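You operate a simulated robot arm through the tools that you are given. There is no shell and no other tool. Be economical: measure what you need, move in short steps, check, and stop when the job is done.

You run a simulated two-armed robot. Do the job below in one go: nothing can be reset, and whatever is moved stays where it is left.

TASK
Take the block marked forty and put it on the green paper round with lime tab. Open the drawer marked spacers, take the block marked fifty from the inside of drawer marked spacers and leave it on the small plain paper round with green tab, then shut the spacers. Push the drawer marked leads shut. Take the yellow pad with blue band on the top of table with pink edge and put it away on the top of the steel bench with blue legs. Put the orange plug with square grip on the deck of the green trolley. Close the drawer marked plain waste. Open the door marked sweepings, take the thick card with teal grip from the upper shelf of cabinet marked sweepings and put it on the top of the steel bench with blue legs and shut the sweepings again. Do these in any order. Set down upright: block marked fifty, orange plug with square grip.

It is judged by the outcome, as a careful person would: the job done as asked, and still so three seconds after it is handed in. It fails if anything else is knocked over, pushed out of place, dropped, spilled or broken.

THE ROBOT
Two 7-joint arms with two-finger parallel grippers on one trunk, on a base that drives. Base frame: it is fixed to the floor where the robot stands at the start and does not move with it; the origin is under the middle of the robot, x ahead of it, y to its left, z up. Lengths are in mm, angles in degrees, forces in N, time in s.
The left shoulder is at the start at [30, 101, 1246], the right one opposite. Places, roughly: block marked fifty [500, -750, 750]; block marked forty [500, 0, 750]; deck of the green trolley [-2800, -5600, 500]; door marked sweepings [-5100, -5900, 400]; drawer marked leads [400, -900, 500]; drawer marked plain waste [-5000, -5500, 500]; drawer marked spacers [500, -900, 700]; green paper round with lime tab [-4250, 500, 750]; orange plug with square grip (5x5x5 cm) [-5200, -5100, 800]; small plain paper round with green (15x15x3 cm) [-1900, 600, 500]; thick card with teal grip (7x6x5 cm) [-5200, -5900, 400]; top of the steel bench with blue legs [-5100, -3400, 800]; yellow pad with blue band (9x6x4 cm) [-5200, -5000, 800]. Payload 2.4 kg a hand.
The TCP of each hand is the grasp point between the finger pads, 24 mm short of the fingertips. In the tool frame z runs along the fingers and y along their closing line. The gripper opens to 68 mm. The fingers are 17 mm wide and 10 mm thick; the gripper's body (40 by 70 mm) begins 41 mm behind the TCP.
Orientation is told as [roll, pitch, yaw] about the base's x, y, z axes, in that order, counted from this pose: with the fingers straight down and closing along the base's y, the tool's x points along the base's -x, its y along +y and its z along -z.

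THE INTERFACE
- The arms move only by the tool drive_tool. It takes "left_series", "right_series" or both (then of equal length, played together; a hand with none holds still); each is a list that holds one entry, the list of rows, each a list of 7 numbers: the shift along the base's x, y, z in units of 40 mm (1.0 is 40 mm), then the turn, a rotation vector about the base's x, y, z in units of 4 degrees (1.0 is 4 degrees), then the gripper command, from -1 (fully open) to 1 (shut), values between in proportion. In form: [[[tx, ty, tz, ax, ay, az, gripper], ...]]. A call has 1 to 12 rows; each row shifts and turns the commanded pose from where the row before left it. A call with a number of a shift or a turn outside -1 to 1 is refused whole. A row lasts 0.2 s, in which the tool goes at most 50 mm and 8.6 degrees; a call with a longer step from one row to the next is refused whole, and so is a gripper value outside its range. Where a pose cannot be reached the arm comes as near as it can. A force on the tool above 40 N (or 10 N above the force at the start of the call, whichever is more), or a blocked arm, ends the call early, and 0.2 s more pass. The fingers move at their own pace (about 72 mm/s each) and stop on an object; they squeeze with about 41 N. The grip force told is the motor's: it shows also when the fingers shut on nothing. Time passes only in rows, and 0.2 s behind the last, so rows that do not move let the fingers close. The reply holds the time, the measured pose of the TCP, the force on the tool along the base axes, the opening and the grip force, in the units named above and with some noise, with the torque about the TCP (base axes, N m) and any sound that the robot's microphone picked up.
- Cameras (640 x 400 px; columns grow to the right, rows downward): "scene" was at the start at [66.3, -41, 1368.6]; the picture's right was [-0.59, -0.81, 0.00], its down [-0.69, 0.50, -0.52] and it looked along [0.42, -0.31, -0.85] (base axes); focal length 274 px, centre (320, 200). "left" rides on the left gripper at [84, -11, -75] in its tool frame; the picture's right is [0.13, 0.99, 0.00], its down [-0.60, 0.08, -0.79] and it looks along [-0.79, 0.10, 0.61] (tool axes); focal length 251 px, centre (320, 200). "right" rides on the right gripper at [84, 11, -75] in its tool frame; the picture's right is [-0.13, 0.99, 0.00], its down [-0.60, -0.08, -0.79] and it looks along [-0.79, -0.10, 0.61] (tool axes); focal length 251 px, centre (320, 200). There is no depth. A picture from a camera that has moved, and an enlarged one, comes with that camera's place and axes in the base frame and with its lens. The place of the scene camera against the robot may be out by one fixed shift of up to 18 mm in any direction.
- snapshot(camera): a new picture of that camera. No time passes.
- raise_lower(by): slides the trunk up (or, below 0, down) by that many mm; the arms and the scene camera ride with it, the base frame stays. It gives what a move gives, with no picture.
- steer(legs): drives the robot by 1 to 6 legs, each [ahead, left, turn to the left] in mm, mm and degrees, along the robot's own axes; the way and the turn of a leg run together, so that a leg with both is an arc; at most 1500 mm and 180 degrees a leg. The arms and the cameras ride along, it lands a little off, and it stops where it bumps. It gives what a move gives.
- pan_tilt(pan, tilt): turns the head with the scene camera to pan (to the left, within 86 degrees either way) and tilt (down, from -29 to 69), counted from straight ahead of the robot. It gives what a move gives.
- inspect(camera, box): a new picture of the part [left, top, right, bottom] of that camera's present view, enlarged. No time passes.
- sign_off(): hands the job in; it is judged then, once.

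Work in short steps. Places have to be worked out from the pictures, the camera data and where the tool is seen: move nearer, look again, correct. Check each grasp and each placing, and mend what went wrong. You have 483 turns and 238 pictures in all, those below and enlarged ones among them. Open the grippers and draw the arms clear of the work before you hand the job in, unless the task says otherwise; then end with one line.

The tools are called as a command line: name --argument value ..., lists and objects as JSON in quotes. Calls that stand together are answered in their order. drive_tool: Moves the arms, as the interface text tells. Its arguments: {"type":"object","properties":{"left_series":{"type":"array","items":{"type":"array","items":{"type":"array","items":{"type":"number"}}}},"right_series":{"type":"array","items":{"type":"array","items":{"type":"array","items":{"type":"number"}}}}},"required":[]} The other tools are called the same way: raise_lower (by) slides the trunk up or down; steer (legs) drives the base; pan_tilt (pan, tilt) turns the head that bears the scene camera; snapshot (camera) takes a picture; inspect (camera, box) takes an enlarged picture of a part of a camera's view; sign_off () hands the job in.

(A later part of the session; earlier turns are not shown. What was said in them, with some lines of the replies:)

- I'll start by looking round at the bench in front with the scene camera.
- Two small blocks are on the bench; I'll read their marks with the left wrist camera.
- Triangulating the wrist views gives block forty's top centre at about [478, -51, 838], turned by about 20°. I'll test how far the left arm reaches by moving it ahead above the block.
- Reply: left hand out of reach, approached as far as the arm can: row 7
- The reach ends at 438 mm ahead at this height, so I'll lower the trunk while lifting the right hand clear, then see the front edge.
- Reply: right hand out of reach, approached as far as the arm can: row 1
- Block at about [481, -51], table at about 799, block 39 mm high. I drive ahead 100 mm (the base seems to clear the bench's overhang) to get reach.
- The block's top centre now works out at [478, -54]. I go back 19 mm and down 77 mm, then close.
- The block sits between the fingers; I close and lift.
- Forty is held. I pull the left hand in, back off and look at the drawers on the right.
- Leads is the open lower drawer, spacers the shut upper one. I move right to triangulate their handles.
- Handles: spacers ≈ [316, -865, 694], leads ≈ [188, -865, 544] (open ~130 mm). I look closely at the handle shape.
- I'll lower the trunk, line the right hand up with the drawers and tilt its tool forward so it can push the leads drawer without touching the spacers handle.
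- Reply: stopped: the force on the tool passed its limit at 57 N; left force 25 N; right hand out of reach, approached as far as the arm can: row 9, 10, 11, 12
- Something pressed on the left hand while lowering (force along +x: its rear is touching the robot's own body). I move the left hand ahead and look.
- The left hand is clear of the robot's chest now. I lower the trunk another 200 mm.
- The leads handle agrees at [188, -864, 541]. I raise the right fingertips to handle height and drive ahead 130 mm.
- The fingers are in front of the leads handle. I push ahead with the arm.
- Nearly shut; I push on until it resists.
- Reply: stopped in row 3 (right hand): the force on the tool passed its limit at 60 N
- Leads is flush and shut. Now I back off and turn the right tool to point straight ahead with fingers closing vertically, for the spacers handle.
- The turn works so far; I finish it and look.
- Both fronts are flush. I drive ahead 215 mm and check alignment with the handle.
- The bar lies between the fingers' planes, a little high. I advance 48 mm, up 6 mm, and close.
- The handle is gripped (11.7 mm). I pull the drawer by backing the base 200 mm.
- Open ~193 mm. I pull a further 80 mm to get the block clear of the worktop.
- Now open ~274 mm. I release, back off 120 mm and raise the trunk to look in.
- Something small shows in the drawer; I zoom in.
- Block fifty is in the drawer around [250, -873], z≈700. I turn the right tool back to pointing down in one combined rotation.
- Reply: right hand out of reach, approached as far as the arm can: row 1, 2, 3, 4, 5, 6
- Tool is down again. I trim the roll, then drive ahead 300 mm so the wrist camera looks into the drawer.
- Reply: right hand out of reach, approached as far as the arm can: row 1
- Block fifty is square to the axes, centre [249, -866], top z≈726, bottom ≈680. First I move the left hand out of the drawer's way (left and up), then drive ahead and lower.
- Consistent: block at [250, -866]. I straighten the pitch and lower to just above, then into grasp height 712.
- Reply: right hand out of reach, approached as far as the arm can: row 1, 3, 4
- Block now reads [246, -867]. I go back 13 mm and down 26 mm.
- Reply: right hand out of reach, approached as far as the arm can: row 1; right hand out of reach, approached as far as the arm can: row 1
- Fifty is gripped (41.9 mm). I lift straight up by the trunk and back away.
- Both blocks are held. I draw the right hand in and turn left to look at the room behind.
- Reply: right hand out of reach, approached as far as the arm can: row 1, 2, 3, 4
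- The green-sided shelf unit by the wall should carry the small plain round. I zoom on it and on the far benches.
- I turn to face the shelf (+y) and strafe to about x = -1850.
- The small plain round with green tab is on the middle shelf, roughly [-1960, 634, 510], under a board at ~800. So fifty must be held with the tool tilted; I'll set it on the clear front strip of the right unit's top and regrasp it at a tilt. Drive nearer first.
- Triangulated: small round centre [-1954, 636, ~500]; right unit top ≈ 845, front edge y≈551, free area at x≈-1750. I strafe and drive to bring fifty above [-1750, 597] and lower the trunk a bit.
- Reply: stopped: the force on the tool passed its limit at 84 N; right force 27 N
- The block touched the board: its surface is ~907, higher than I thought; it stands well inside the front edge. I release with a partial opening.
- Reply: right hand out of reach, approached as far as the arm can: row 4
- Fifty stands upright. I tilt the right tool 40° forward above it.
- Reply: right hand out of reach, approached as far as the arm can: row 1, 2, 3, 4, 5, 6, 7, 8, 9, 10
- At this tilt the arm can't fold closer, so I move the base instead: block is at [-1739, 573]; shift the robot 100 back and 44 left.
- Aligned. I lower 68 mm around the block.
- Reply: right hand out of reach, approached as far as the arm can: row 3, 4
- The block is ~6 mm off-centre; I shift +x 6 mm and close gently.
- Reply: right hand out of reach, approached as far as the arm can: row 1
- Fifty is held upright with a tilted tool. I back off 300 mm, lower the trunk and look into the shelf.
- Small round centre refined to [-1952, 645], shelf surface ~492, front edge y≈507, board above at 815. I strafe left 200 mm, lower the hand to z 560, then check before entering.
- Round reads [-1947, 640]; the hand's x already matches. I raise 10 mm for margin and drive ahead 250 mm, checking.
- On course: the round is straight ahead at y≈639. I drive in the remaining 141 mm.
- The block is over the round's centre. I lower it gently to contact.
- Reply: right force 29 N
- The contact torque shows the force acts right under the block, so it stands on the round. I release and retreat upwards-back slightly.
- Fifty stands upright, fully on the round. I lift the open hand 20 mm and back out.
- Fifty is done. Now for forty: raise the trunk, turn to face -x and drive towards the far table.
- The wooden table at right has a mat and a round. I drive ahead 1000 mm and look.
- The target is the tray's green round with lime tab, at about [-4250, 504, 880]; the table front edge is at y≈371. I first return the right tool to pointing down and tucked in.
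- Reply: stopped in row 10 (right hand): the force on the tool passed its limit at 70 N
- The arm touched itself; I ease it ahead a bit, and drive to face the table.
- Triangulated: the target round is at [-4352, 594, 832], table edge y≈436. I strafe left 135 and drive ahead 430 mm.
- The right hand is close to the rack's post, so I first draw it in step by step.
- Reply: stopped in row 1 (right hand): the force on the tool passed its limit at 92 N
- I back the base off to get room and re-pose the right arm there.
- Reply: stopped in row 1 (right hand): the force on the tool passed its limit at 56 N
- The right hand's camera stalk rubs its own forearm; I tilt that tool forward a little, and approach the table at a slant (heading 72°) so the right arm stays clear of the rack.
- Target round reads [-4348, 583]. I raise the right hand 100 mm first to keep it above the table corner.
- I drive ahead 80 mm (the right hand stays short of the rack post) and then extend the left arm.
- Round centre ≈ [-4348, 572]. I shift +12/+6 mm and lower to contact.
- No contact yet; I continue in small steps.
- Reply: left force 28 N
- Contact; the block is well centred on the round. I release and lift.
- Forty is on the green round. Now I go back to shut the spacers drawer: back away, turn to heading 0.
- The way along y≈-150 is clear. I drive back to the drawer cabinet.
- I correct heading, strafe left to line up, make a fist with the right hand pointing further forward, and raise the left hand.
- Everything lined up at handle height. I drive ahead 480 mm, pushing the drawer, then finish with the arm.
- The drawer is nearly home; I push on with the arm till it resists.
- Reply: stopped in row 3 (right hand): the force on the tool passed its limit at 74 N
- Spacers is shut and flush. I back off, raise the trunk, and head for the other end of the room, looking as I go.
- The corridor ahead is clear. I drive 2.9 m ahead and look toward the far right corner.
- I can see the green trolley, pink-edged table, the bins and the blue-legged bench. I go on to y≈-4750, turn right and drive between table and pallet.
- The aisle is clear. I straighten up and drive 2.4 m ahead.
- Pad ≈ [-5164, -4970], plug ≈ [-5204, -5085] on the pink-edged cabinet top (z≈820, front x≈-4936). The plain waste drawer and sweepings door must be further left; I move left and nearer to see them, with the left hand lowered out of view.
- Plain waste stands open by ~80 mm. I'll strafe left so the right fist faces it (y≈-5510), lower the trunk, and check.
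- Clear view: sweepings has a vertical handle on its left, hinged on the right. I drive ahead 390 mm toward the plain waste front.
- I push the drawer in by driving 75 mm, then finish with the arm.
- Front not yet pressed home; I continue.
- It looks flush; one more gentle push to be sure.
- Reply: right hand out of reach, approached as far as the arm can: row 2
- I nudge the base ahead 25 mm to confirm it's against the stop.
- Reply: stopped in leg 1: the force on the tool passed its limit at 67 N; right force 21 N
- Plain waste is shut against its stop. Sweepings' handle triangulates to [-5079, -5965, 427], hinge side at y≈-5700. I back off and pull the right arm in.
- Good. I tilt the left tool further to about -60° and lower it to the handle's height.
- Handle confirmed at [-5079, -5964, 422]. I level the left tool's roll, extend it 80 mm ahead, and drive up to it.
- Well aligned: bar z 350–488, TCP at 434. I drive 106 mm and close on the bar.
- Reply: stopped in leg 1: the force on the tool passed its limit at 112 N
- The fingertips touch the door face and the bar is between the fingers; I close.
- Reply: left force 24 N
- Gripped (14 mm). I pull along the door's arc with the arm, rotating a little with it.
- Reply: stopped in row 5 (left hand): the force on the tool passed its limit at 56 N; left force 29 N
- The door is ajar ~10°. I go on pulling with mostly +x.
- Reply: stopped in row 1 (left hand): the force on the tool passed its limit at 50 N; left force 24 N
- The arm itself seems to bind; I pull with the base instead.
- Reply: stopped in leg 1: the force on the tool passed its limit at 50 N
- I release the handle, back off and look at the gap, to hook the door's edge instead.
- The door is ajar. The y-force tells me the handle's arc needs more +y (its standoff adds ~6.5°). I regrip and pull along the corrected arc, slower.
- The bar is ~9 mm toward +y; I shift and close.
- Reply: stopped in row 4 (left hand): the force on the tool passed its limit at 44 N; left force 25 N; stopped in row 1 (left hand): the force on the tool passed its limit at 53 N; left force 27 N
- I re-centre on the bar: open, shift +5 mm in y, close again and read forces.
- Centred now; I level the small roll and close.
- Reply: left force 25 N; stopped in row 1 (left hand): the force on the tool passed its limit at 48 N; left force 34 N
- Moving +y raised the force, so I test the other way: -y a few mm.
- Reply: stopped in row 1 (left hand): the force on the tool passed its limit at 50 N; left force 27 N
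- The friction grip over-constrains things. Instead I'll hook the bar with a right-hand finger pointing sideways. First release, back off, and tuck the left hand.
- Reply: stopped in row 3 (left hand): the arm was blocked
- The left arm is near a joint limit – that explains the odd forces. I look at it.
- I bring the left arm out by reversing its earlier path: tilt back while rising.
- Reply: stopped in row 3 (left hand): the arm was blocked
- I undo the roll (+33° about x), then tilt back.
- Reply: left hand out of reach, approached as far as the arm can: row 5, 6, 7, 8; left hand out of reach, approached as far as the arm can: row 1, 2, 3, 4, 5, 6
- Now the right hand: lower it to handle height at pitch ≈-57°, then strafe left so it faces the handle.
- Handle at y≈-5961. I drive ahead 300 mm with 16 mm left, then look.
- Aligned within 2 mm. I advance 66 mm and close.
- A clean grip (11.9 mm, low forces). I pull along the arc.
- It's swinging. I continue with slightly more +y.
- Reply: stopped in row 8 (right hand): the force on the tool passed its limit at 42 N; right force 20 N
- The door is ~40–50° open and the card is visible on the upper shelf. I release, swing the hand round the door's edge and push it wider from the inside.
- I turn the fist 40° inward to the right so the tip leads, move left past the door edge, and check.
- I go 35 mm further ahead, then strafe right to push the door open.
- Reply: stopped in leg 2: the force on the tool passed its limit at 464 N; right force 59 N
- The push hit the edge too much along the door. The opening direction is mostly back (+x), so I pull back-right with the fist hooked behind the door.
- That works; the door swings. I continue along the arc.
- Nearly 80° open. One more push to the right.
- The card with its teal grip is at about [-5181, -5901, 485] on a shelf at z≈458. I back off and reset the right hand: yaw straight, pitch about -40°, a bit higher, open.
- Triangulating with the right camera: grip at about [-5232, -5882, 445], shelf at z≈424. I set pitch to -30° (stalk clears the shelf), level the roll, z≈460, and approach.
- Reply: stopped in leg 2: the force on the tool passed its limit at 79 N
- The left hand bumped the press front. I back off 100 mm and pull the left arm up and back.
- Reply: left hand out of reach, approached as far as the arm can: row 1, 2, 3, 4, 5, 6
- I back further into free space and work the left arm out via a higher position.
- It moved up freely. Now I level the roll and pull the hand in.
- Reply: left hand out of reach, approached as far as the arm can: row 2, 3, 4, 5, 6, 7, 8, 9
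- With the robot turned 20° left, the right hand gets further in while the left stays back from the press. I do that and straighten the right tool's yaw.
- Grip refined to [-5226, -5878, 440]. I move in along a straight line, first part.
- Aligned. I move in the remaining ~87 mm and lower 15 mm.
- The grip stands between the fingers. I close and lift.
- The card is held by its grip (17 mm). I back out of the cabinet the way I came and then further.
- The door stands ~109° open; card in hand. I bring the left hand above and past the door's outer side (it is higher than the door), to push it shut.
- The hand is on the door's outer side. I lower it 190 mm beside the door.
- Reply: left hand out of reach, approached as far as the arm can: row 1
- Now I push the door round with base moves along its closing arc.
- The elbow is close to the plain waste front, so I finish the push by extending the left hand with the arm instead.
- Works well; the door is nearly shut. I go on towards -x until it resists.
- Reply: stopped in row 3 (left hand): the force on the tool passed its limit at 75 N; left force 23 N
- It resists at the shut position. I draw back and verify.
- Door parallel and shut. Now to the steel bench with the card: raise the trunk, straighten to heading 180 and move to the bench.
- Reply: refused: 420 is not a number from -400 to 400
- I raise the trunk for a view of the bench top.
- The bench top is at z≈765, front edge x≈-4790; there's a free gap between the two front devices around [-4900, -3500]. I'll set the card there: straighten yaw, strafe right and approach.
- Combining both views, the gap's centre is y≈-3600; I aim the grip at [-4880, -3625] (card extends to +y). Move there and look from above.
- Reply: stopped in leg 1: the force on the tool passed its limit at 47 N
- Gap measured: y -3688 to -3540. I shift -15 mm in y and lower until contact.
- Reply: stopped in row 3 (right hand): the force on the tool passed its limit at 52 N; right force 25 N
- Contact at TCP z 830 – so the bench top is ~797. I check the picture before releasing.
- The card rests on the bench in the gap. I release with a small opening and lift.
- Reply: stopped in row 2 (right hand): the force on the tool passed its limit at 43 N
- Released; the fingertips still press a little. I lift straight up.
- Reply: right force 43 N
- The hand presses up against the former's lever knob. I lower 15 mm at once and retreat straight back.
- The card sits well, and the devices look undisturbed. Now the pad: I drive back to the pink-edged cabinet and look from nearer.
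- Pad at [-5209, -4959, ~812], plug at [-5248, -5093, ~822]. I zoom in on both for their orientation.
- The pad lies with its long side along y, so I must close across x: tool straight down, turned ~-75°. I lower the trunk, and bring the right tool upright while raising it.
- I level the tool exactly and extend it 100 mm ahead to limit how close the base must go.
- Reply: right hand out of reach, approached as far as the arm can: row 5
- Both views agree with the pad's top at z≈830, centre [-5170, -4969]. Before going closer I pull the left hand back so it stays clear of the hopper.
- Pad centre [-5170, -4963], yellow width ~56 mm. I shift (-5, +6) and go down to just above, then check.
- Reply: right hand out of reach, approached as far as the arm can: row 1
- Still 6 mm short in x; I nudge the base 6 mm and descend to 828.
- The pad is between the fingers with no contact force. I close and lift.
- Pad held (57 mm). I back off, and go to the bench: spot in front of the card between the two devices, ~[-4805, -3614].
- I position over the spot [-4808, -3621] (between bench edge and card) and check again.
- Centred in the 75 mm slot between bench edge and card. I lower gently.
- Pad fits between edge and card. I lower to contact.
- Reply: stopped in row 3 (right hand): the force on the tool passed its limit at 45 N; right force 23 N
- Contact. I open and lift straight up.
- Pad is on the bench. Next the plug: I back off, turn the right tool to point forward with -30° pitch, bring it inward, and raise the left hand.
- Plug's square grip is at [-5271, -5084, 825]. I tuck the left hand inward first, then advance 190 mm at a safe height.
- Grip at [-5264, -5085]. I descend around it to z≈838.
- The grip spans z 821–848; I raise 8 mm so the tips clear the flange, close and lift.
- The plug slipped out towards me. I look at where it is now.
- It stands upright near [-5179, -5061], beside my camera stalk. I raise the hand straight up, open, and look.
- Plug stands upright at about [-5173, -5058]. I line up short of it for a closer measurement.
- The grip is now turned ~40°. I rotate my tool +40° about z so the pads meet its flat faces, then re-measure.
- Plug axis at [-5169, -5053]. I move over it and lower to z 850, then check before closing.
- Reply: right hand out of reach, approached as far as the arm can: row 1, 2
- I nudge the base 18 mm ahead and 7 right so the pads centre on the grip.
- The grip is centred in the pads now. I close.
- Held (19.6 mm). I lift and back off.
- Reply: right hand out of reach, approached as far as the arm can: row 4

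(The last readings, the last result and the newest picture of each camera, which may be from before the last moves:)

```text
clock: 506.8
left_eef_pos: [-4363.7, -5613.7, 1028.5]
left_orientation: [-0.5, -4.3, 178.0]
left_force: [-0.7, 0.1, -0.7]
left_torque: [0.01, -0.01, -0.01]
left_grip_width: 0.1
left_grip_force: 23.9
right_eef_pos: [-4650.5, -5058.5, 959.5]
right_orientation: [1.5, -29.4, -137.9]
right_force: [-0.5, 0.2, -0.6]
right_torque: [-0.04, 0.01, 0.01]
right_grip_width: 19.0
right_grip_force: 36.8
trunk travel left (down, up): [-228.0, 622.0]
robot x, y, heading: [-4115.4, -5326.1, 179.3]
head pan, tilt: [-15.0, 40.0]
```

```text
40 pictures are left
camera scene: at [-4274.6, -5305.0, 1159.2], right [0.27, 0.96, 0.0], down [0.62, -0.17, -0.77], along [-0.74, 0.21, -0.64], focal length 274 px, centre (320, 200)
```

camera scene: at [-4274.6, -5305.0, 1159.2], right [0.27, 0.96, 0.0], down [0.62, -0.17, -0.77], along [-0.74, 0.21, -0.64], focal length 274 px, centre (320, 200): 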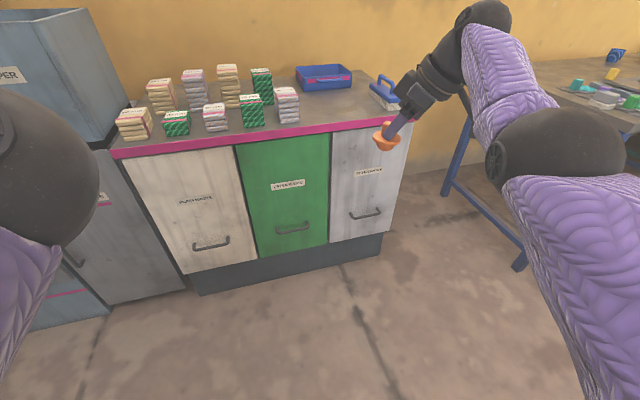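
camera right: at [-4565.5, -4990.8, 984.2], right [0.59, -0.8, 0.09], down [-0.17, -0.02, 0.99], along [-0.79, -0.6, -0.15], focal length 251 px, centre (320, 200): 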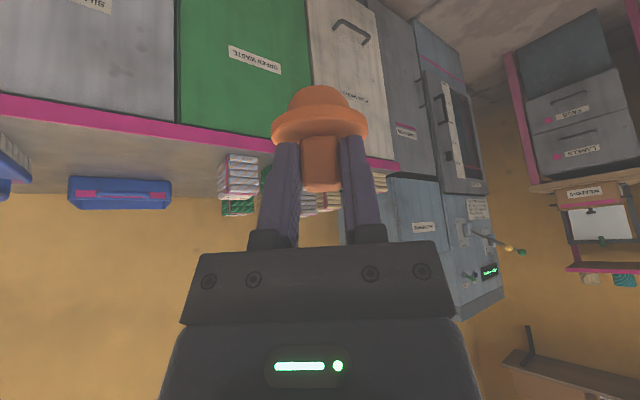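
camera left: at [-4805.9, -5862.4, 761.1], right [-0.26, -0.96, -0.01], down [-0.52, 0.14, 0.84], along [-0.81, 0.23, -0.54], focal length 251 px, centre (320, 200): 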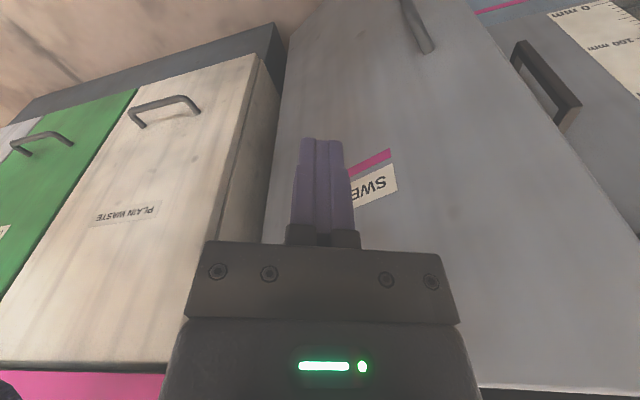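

Plug held upright. I turn around towards the trolley and look.

steer --legs '[[-100, 0, 0], [0, 0, -179]]'

pan_tilt --pan -15 --tilt 28

snapshot --camera "scene"

```text
clock: 515.3
left_eef_pos: [-3764.6, -5042.0, 1028.4]
left_orientation: [-0.6, -4.4, -1.4]
left_force: [0.5, -0.3, 0.2]
left_torque: [0.03, 0.02, 0.0]
left_grip_width: 0.0
left_grip_force: 23.4
right_eef_pos: [-3472.8, -5594.0, 961.1]
right_orientation: [1.6, -29.4, 42.7]
right_force: [-0.1, -1.3, -0.3]
right_torque: [-0.05, 0.06, 0.0]
right_grip_width: 19.3
right_grip_force: 37.1
trunk travel left (down, up): [-228.0, 622.0]
robot x, y, heading: [-4011.5, -5326.4, 0.2]
head pan, tilt: [-15.0, 40.0]
```

```text
clock: 516.0
left_eef_pos: [-3767.1, -5042.2, 1029.2]
left_orientation: [-0.4, -4.3, -1.3]
left_force: [-0.5, 0.2, 0.0]
left_torque: [0.02, -0.01, 0.02]
left_grip_width: 0.1
left_grip_force: 23.7
right_eef_pos: [-3472.0, -5593.1, 960.3]
right_orientation: [1.6, -29.3, 42.7]
right_force: [0.6, 1.0, -0.2]
right_torque: [-0.04, 0.04, -0.02]
right_grip_width: 19.2
right_grip_force: 36.7
trunk travel left (down, up): [-228.0, 622.0]
robot x, y, heading: [-4012.7, -5328.8, 0.3]
head pan, tilt: [-15.0, 28.0]
```

```text
39 pictures are left
camera scene: at [-3872.2, -5353.4, 1177.7], right [-0.26, -0.97, 0.0], down [-0.45, 0.12, -0.88], along [0.85, -0.23, -0.47], focal length 274 px, centre (320, 200)
```

scene: 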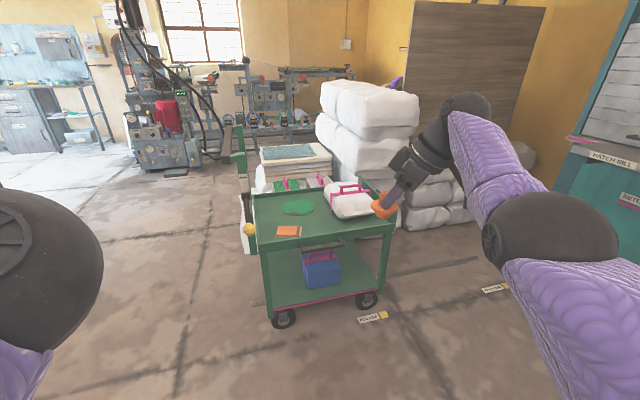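

The trolley deck is at z≈490; its near edge x≈-2950; a free patch is around [-2880, -5640]. I lower the trunk, line up and drive nearer.

raise_lower --by -220

steer --legs '[[300, -45, 0]]'

drive_tool --right_series '[[[0, 0, -0.7, 0, 0, 0, 1], [0, 0, -0.7, 0, 0, 0, 1], [0, 0, -0.7, 0, 0, 0, 1]]]'

pan_tilt --pan -20 --tilt 30

snapshot --camera "scene"

snapshot --camera "right"

```text
clock: 518.3
left_eef_pos: [-3765.3, -5041.4, 808.4]
left_orientation: [-0.4, -4.3, -1.4]
left_force: [0.3, -0.1, 0.0]
left_torque: [-0.01, 0.04, 0.02]
left_grip_width: 0.0
left_grip_force: 23.0
right_eef_pos: [-3473.2, -5594.1, 739.7]
right_orientation: [1.6, -29.4, 42.7]
right_force: [-0.3, 0.2, -1.2]
right_torque: [-0.01, 0.0, -0.01]
right_grip_width: 19.0
right_grip_force: 37.3
trunk travel left (down, up): [-8.0, 842.0]
robot x, y, heading: [-4013.8, -5332.8, 0.1]
head pan, tilt: [-15.0, 28.0]
```

```text
clock: 520.4
left_eef_pos: [-3470.8, -5081.9, 808.4]
left_orientation: [-0.5, -4.3, -0.7]
left_force: [0.4, 0.0, -0.3]
left_torque: [0.02, 0.0, 0.0]
left_grip_width: 0.0
left_grip_force: 23.5
right_eef_pos: [-3170.0, -5628.0, 740.7]
right_orientation: [1.6, -29.3, 43.4]
right_force: [-1.6, 0.1, 0.2]
right_torque: [-0.03, -0.04, 0.02]
right_grip_width: 19.2
right_grip_force: 37.0
trunk travel left (down, up): [-8.0, 842.0]
robot x, y, heading: [-3710.6, -5371.1, 0.7]
head pan, tilt: [-15.0, 28.0]
```

```text
clock: 521.2
left_eef_pos: [-3469.6, -5080.4, 809.6]
left_orientation: [-0.5, -4.3, -0.7]
left_force: [1.0, 0.2, -0.6]
left_torque: [0.02, -0.02, -0.01]
left_grip_width: 0.1
left_grip_force: 23.5
right_eef_pos: [-3170.7, -5628.9, 654.7]
right_orientation: [1.6, -29.3, 43.4]
right_force: [0.2, -0.7, -0.4]
right_torque: [-0.05, 0.03, 0.03]
right_grip_width: 19.0
right_grip_force: 37.1
trunk travel left (down, up): [-8.0, 842.0]
robot x, y, heading: [-3712.3, -5369.0, 0.6]
head pan, tilt: [-15.0, 28.0]
```

```text
clock: 521.9
left_eef_pos: [-3468.7, -5080.9, 809.4]
left_orientation: [-0.6, -4.3, -0.7]
left_force: [0.4, 0.9, -0.8]
left_torque: [-0.02, 0.01, -0.04]
left_grip_width: 0.0
left_grip_force: 23.6
right_eef_pos: [-3170.9, -5629.2, 654.6]
right_orientation: [1.7, -29.3, 43.4]
right_force: [-0.1, 0.8, -0.1]
right_torque: [-0.01, 0.0, 0.01]
right_grip_width: 19.0
right_grip_force: 36.5
trunk travel left (down, up): [-8.0, 842.0]
robot x, y, heading: [-3713.9, -5371.0, 0.8]
head pan, tilt: [-20.0, 30.0]
```

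```text
38 pictures are left
camera scene: at [-3504.2, -5400.1, 947.0], right [-0.33, -0.94, 0.0], down [-0.47, 0.17, -0.87], along [0.82, -0.29, -0.5], focal length 274 px, centre (320, 200)
```

scene: 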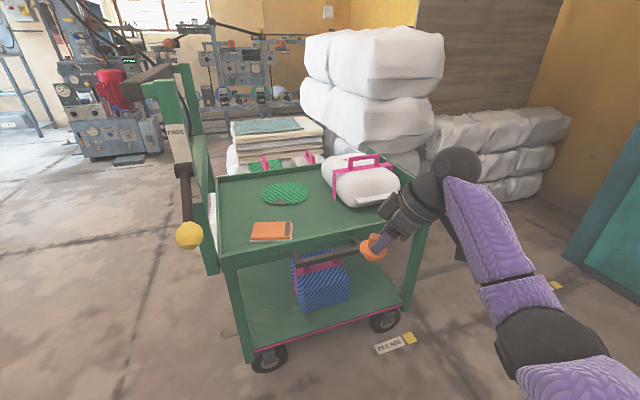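

```text
37 pictures are left
camera right: at [-3257.6, -5698.2, 678.3], right [-0.61, 0.79, 0.09], down [0.17, 0.02, 0.99], along [0.77, 0.61, -0.15], focal length 251 px, centre (320, 200)
```

right: 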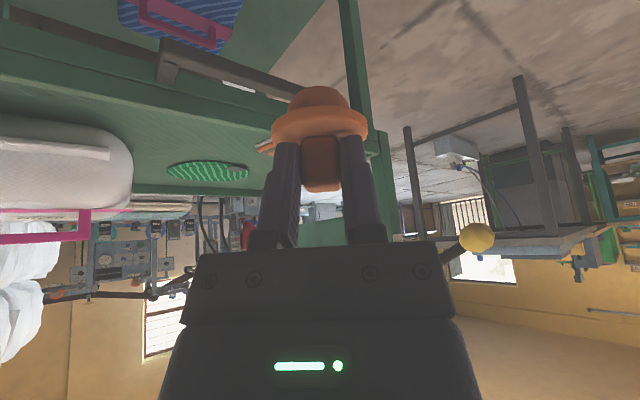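

Deck z≈508, near rim x≈-3000. I drive in so the plug is over [-2900, -5640].

steer --legs '[[262, -19, 0]]'

snapshot --camera "scene"

snapshot --camera "right"

```text
clock: 523.8
left_eef_pos: [-3206.0, -5095.0, 810.3]
left_orientation: [-0.5, -4.3, -0.6]
left_force: [-0.5, 0.4, -0.5]
left_torque: [0.0, 0.02, -0.01]
left_grip_width: 0.0
left_grip_force: 23.4
right_eef_pos: [-2904.1, -5641.8, 653.9]
right_orientation: [1.6, -29.3, 43.5]
right_force: [0.4, 0.4, -1.4]
right_torque: [-0.06, 0.0, -0.01]
right_grip_width: 19.4
right_grip_force: 36.8
trunk travel left (down, up): [-8.0, 842.0]
robot x, y, heading: [-3444.1, -5386.8, 1.1]
head pan, tilt: [-20.0, 30.0]
```

```text
36 pictures are left
camera scene: at [-3239.8, -5413.8, 947.0], right [-0.33, -0.95, 0.0], down [-0.47, 0.16, -0.87], along [0.82, -0.28, -0.5], focal length 274 px, centre (320, 200)
```

scene: 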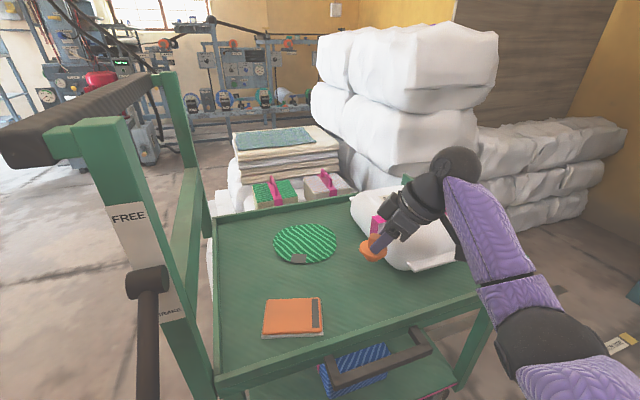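

```text
35 pictures are left
camera right: at [-2991.7, -5710.6, 678.2], right [-0.61, 0.79, 0.09], down [0.17, 0.02, 0.99], along [0.77, 0.62, -0.15], focal length 251 px, centre (320, 200)
```

right: 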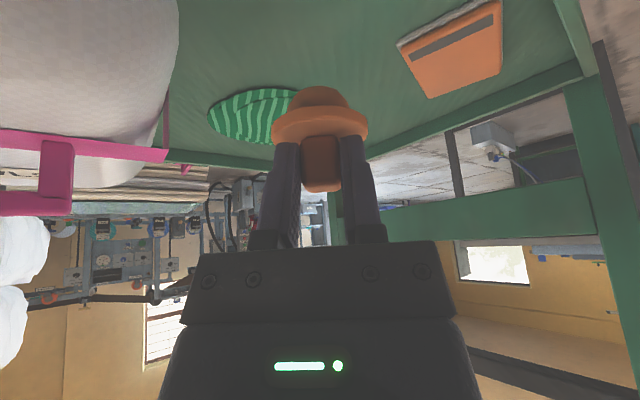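

The landing spot is clear deck. I lower the plug to contact.

drive_tool --right_series '[[[0, 0, -0.6, 0, 0, 0, 1], [0, 0, -0.6, 0, 0, 0, 1], [0, 0, -0.5, 0, 0, 0, 1], [0, 0, -0.2, 0, 0, 0, 1], [0, 0, -0.12, 0, 0, 0, 1]]]'

snapshot --camera "right"

```text
clock: 525.0
left_eef_pos: [-3206.8, -5094.2, 809.6]
left_orientation: [-0.4, -4.3, -0.4]
left_force: [-0.4, 0.1, 0.4]
left_torque: [-0.01, -0.05, 0.0]
left_grip_width: 0.0
left_grip_force: 23.6
right_eef_pos: [-2903.2, -5642.5, 572.6]
right_orientation: [1.6, -29.2, 43.6]
right_force: [1.0, 0.8, -0.8]
right_torque: [-0.04, 0.0, 0.0]
right_grip_width: 19.1
right_grip_force: 37.0
trunk travel left (down, up): [-8.0, 842.0]
robot x, y, heading: [-3446.7, -5388.0, 0.9]
head pan, tilt: [-20.0, 30.0]
```

```text
34 pictures are left
camera right: at [-2991.4, -5711.1, 596.5], right [-0.61, 0.79, 0.09], down [0.17, 0.02, 0.99], along [0.77, 0.62, -0.15], focal length 251 px, centre (320, 200)
```

right: 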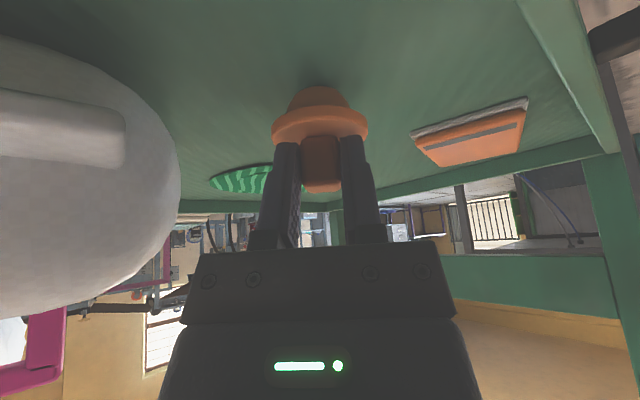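

Close to the deck now; I go down in small steps until contact.

drive_tool --right_series '[[[0, 0, -0.1, 0, 0, 0, 1], [0, 0, -0.1, 0, 0, 0, 1], [0, 0, -0.1, 0, 0, 0, 1], [0, 0, -0.1, 0, 0, 0, 1]]]'

```text
clock: 525.9
left_eef_pos: [-3208.5, -5094.0, 810.1]
left_orientation: [-0.6, -4.5, -0.5]
left_force: [-1.5, -0.3, -0.7]
left_torque: [-0.03, -0.01, 0.02]
left_grip_width: 0.0
left_grip_force: 23.8
right_eef_pos: [-2905.1, -5642.9, 568.2]
right_orientation: [0.9, -30.3, 43.9]
right_force: [-14.6, 2.1, 25.8]
right_torque: [0.07, 0.46, 0.03]
right_grip_width: 19.0
right_grip_force: 37.1
trunk travel left (down, up): [-8.0, 842.0]
robot x, y, heading: [-3449.4, -5385.6, 0.9]
head pan, tilt: [-20.0, 30.0]
stopped in row 4 (right hand): the force on the tool passed its limit at 44 N (the readings are from after the stop); the commanded pose is now the measured one
```

Contact under the plug. I open slowly and lift away.

drive_tool --right_series '[[[0, 0, 0.05, 0, 0, 0, 1], [0, 0, 0, 0, 0, 0, 0.2], [0, 0, 0, 0, 0, 0, 0], [0, 0, 0, 0, 0, 0, -0.3]]]'

snapshot --camera "right"

```text
clock: 526.9
left_eef_pos: [-3206.4, -5093.4, 810.2]
left_orientation: [-0.5, -4.3, -0.5]
left_force: [0.9, 0.2, -0.2]
left_torque: [0.01, 0.01, 0.0]
left_grip_width: 0.2
left_grip_force: 23.3
right_eef_pos: [-2902.4, -5642.6, 567.9]
right_orientation: [1.1, -30.0, 43.9]
right_force: [-0.8, 1.0, 20.1]
right_torque: [0.05, -0.09, 0.02]
right_grip_width: 38.0
right_grip_force: 0.1
trunk travel left (down, up): [-8.0, 842.0]
robot x, y, heading: [-3445.1, -5389.6, 0.8]
head pan, tilt: [-20.0, 30.0]
```

```text
33 pictures are left
camera right: at [-2990.6, -5711.3, 589.7], right [-0.61, 0.79, 0.08], down [0.16, 0.02, 0.99], along [0.77, 0.62, -0.14], focal length 251 px, centre (320, 200)
```

right: 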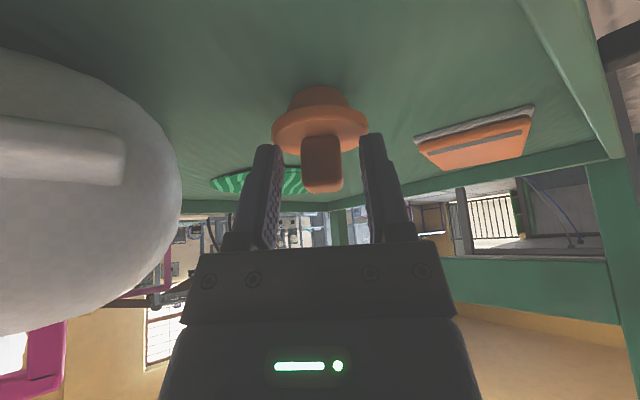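

Released, plug upright. I lift straight up, then back away.

drive_tool --right_series '[[[0, 0, 0.15, 0, 0, 0, -0.3], [0, 0, 0.3, 0, 0, 0, -0.3], [0, 0, 0.6, 0, 0, 0, -0.3], [0, 0, 0.6, 0, 0, 0, -0.3], [0, 0, 0.6, 0, 0, 0, -0.3]]]'

steer --legs '[[-300, 0, 0]]'

snapshot --camera "scene"

```text
clock: 528.0
left_eef_pos: [-3205.2, -5095.0, 809.1]
left_orientation: [-0.4, -4.3, -0.5]
left_force: [0.4, -0.6, 0.6]
left_torque: [-0.03, 0.03, 0.01]
left_grip_width: 0.0
left_grip_force: 23.7
right_eef_pos: [-2903.4, -5640.1, 655.1]
right_orientation: [1.1, -29.9, 43.8]
right_force: [0.5, -0.2, -0.1]
right_torque: [-0.01, -0.01, 0.01]
right_grip_width: 44.0
right_grip_force: 0.1
trunk travel left (down, up): [-8.0, 842.0]
robot x, y, heading: [-3449.5, -5389.3, 0.9]
head pan, tilt: [-20.0, 30.0]
```

```text
clock: 530.1
left_eef_pos: [-3499.6, -5100.5, 808.8]
left_orientation: [-0.5, -4.2, -1.0]
left_force: [0.5, 0.0, 0.4]
left_torque: [0.03, -0.01, 0.01]
left_grip_width: 0.0
left_grip_force: 23.8
right_eef_pos: [-3202.0, -5649.6, 654.6]
right_orientation: [1.2, -29.9, 43.3]
right_force: [0.3, -0.4, -0.2]
right_torque: [0.04, 0.04, 0.01]
right_grip_width: 44.4
right_grip_force: 0.0
trunk travel left (down, up): [-8.0, 842.0]
robot x, y, heading: [-3744.2, -5388.4, 0.4]
head pan, tilt: [-20.0, 30.0]
```

```text
32 pictures are left
camera scene: at [-3536.6, -5419.4, 947.0], right [-0.34, -0.94, 0.0], down [-0.47, 0.17, -0.87], along [0.82, -0.29, -0.5], focal length 274 px, centre (320, 200)
```

scene: 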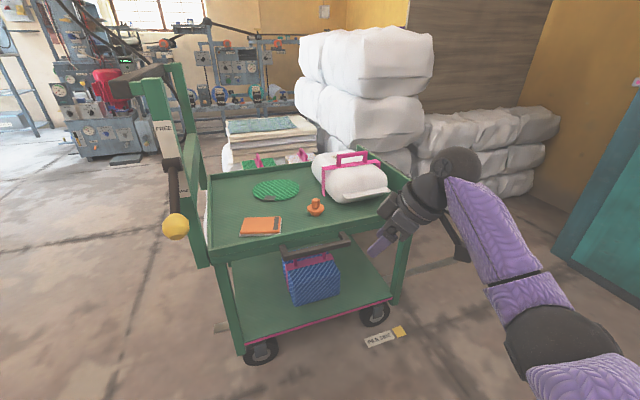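

The plug stands on the deck. I open both grippers and turn round for a last check on the sweepings door and the bench.

drive_tool --left_series '[[[0, 0, 0, 0, 0, 0, -1], [0, 0, 0, 0, 0, 0, -1], [0, 0, 0, 0, 0, 0, -1]]]' --right_series '[[[0, 0, 0, 0, 0, 0, -1], [0, 0, 0, 0, 0, 0, -1], [0, 0, 0, 0, 0, 0, -1]]]'

steer --legs '[[-150, 100, 0], [0, 0, 178]]'

raise_lower --by 300

pan_tilt --pan 0 --tilt 22

snapshot --camera "scene"

```text
clock: 530.9
left_eef_pos: [-3498.8, -5100.3, 809.3]
left_orientation: [-0.5, -4.3, -1.0]
left_force: [-0.2, -0.6, 0.4]
left_torque: [-0.02, -0.03, 0.0]
left_grip_width: 68.0
left_grip_force: 0.1
right_eef_pos: [-3202.0, -5650.0, 655.1]
right_orientation: [1.1, -29.9, 43.1]
right_force: [0.3, -0.4, 0.2]
right_torque: [-0.01, -0.08, -0.03]
right_grip_width: 68.0
right_grip_force: 0.1
trunk travel left (down, up): [-8.0, 842.0]
robot x, y, heading: [-3747.4, -5385.5, 0.3]
head pan, tilt: [-20.0, 30.0]
```

```text
clock: 539.7
left_eef_pos: [-4151.2, -5571.8, 808.8]
left_orientation: [-0.5, -4.2, 177.1]
left_force: [0.3, 0.1, 0.2]
left_torque: [0.01, 0.02, -0.01]
left_grip_width: 68.1
left_grip_force: 0.0
right_eef_pos: [-4431.6, -5013.4, 656.1]
right_orientation: [1.2, -29.9, -138.7]
right_force: [0.4, -0.7, -0.4]
right_torque: [0.0, 0.0, -0.03]
right_grip_width: 68.0
right_grip_force: 0.1
trunk travel left (down, up): [-8.0, 842.0]
robot x, y, heading: [-3897.4, -5290.2, 178.2]
head pan, tilt: [-20.0, 30.0]
```

```text
clock: 542.7
left_eef_pos: [-4152.7, -5572.0, 1110.2]
left_orientation: [-0.5, -4.2, 177.1]
left_force: [-0.1, -0.5, 0.8]
left_torque: [0.0, 0.01, -0.01]
left_grip_width: 68.0
left_grip_force: 0.0
right_eef_pos: [-4430.3, -5013.4, 955.7]
right_orientation: [1.2, -29.8, -138.6]
right_force: [0.3, -0.2, 1.0]
right_torque: [-0.02, -0.04, -0.02]
right_grip_width: 67.9
right_grip_force: 0.1
trunk travel left (down, up): [-308.0, 542.0]
robot x, y, heading: [-3897.3, -5290.9, 178.6]
head pan, tilt: [-20.0, 30.0]
```

```text
clock: 543.5
left_eef_pos: [-4152.2, -5573.2, 1109.7]
left_orientation: [-0.5, -4.3, 177.1]
left_force: [0.0, -0.4, 0.7]
left_torque: [0.01, -0.02, 0.0]
left_grip_width: 67.9
left_grip_force: 0.2
right_eef_pos: [-4430.4, -5014.5, 955.4]
right_orientation: [1.2, -29.8, -138.7]
right_force: [0.1, 0.2, -0.2]
right_torque: [-0.01, -0.01, -0.02]
right_grip_width: 67.9
right_grip_force: 0.1
trunk travel left (down, up): [-308.0, 542.0]
robot x, y, heading: [-3894.0, -5292.6, 178.4]
head pan, tilt: [0.0, 22.0]
```

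```text
31 pictures are left
camera scene: at [-4050.6, -5288.1, 1268.5], right [0.03, 1.0, 0.0], down [0.38, -0.01, -0.93], along [-0.93, 0.03, -0.38], focal length 274 px, centre (320, 200)
```

scene: 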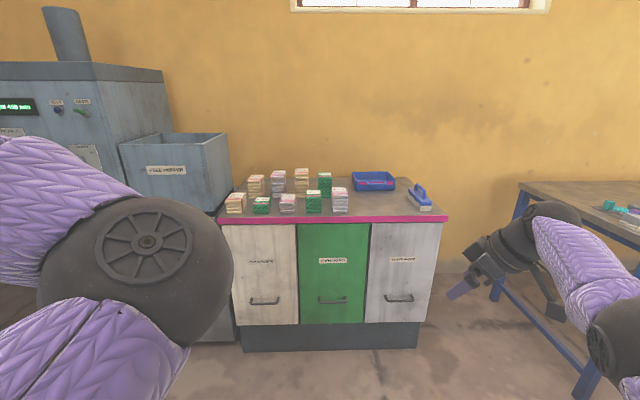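

Drawers are flush. I check the bench and the sweepings door with two more looks.

pan_tilt --pan -50 --tilt 25

inspect --camera "scene" --box '[180, 100, 420, 250]'

steer --legs '[[0, 0, 35]]'

pan_tilt --pan -15 --tilt 25

snapshot --camera "scene"

```text
clock: 544.7
left_eef_pos: [-4152.1, -5571.3, 1109.4]
left_orientation: [-0.5, -4.3, 177.1]
left_force: [1.0, -0.3, -0.6]
left_torque: [-0.01, -0.01, -0.02]
left_grip_width: 68.4
left_grip_force: 0.0
right_eef_pos: [-4428.7, -5013.8, 956.2]
right_orientation: [1.2, -29.9, -138.5]
right_force: [-0.1, 0.0, -0.9]
right_torque: [0.0, 0.02, 0.0]
right_grip_width: 67.8
right_grip_force: 0.0
trunk travel left (down, up): [-308.0, 542.0]
robot x, y, heading: [-3898.1, -5293.7, 178.3]
head pan, tilt: [-50.0, 25.0]
```

```text
2.67 times, centred on (300, 175) of scene
camera zoom: at [-4015.2, -5218.5, 1263.7], right [0.78, 0.62, 0.0], down [0.26, -0.33, -0.91], along [-0.56, 0.71, -0.42], focal length 730 px, centre (373, 267)
```

zoom: 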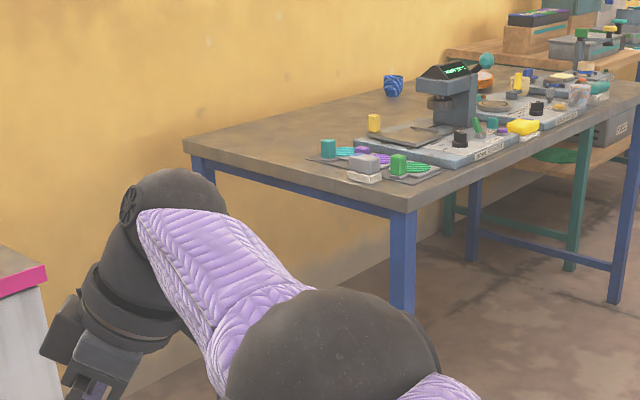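

```text
clock: 546.7
left_eef_pos: [-3947.5, -5666.4, 1109.3]
left_orientation: [-0.5, -4.4, -148.3]
left_force: [0.2, -0.5, 0.5]
left_torque: [0.01, 0.02, 0.01]
left_grip_width: 68.1
left_grip_force: 0.1
right_eef_pos: [-4494.1, -5366.2, 955.7]
right_orientation: [1.1, -29.9, -104.1]
right_force: [-0.5, 0.1, -0.3]
right_torque: [0.0, 0.0, 0.0]
right_grip_width: 68.1
right_grip_force: 0.1
trunk travel left (down, up): [-308.0, 542.0]
robot x, y, heading: [-3899.3, -5289.9, -146.8]
head pan, tilt: [-50.0, 25.0]
```

```text
clock: 547.8
left_eef_pos: [-3947.7, -5667.7, 1109.8]
left_orientation: [-0.5, -4.3, -148.2]
left_force: [-0.1, -0.3, -0.4]
left_torque: [0.03, -0.02, 0.0]
left_grip_width: 67.9
left_grip_force: 0.1
right_eef_pos: [-4492.5, -5365.8, 955.3]
right_orientation: [1.1, -29.9, -104.1]
right_force: [0.0, -0.1, -0.4]
right_torque: [0.0, 0.0, 0.01]
right_grip_width: 67.8
right_grip_force: 0.1
trunk travel left (down, up): [-308.0, 542.0]
robot x, y, heading: [-3894.3, -5294.6, -146.9]
head pan, tilt: [-15.0, 25.0]
```

```text
29 pictures are left
camera scene: at [-4037.8, -5346.3, 1263.7], right [-0.31, 0.95, 0.0], down [0.4, 0.13, -0.91], along [-0.86, -0.28, -0.42], focal length 274 px, centre (320, 200)
```

scene: 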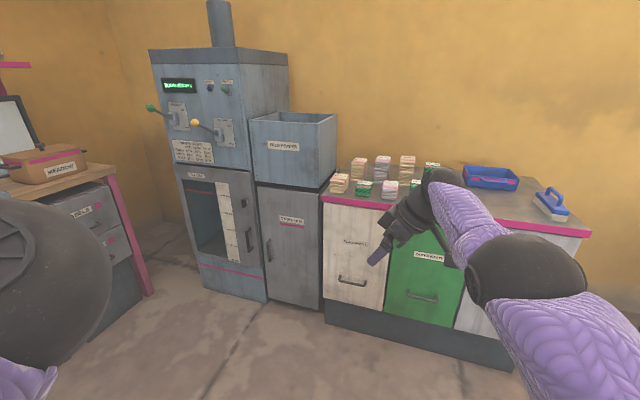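

The door and drawers are shut, the pad and card are on the bench, and the plug is on the trolley. Both grippers are open and the arms are clear of the work.

sign_off

```text
The job is handed in.
```

The whole job is done and handed in; the one slip was the orange plug, which slid about 9 cm on the table before I regrasped it and stood it upright on the trolley deck.
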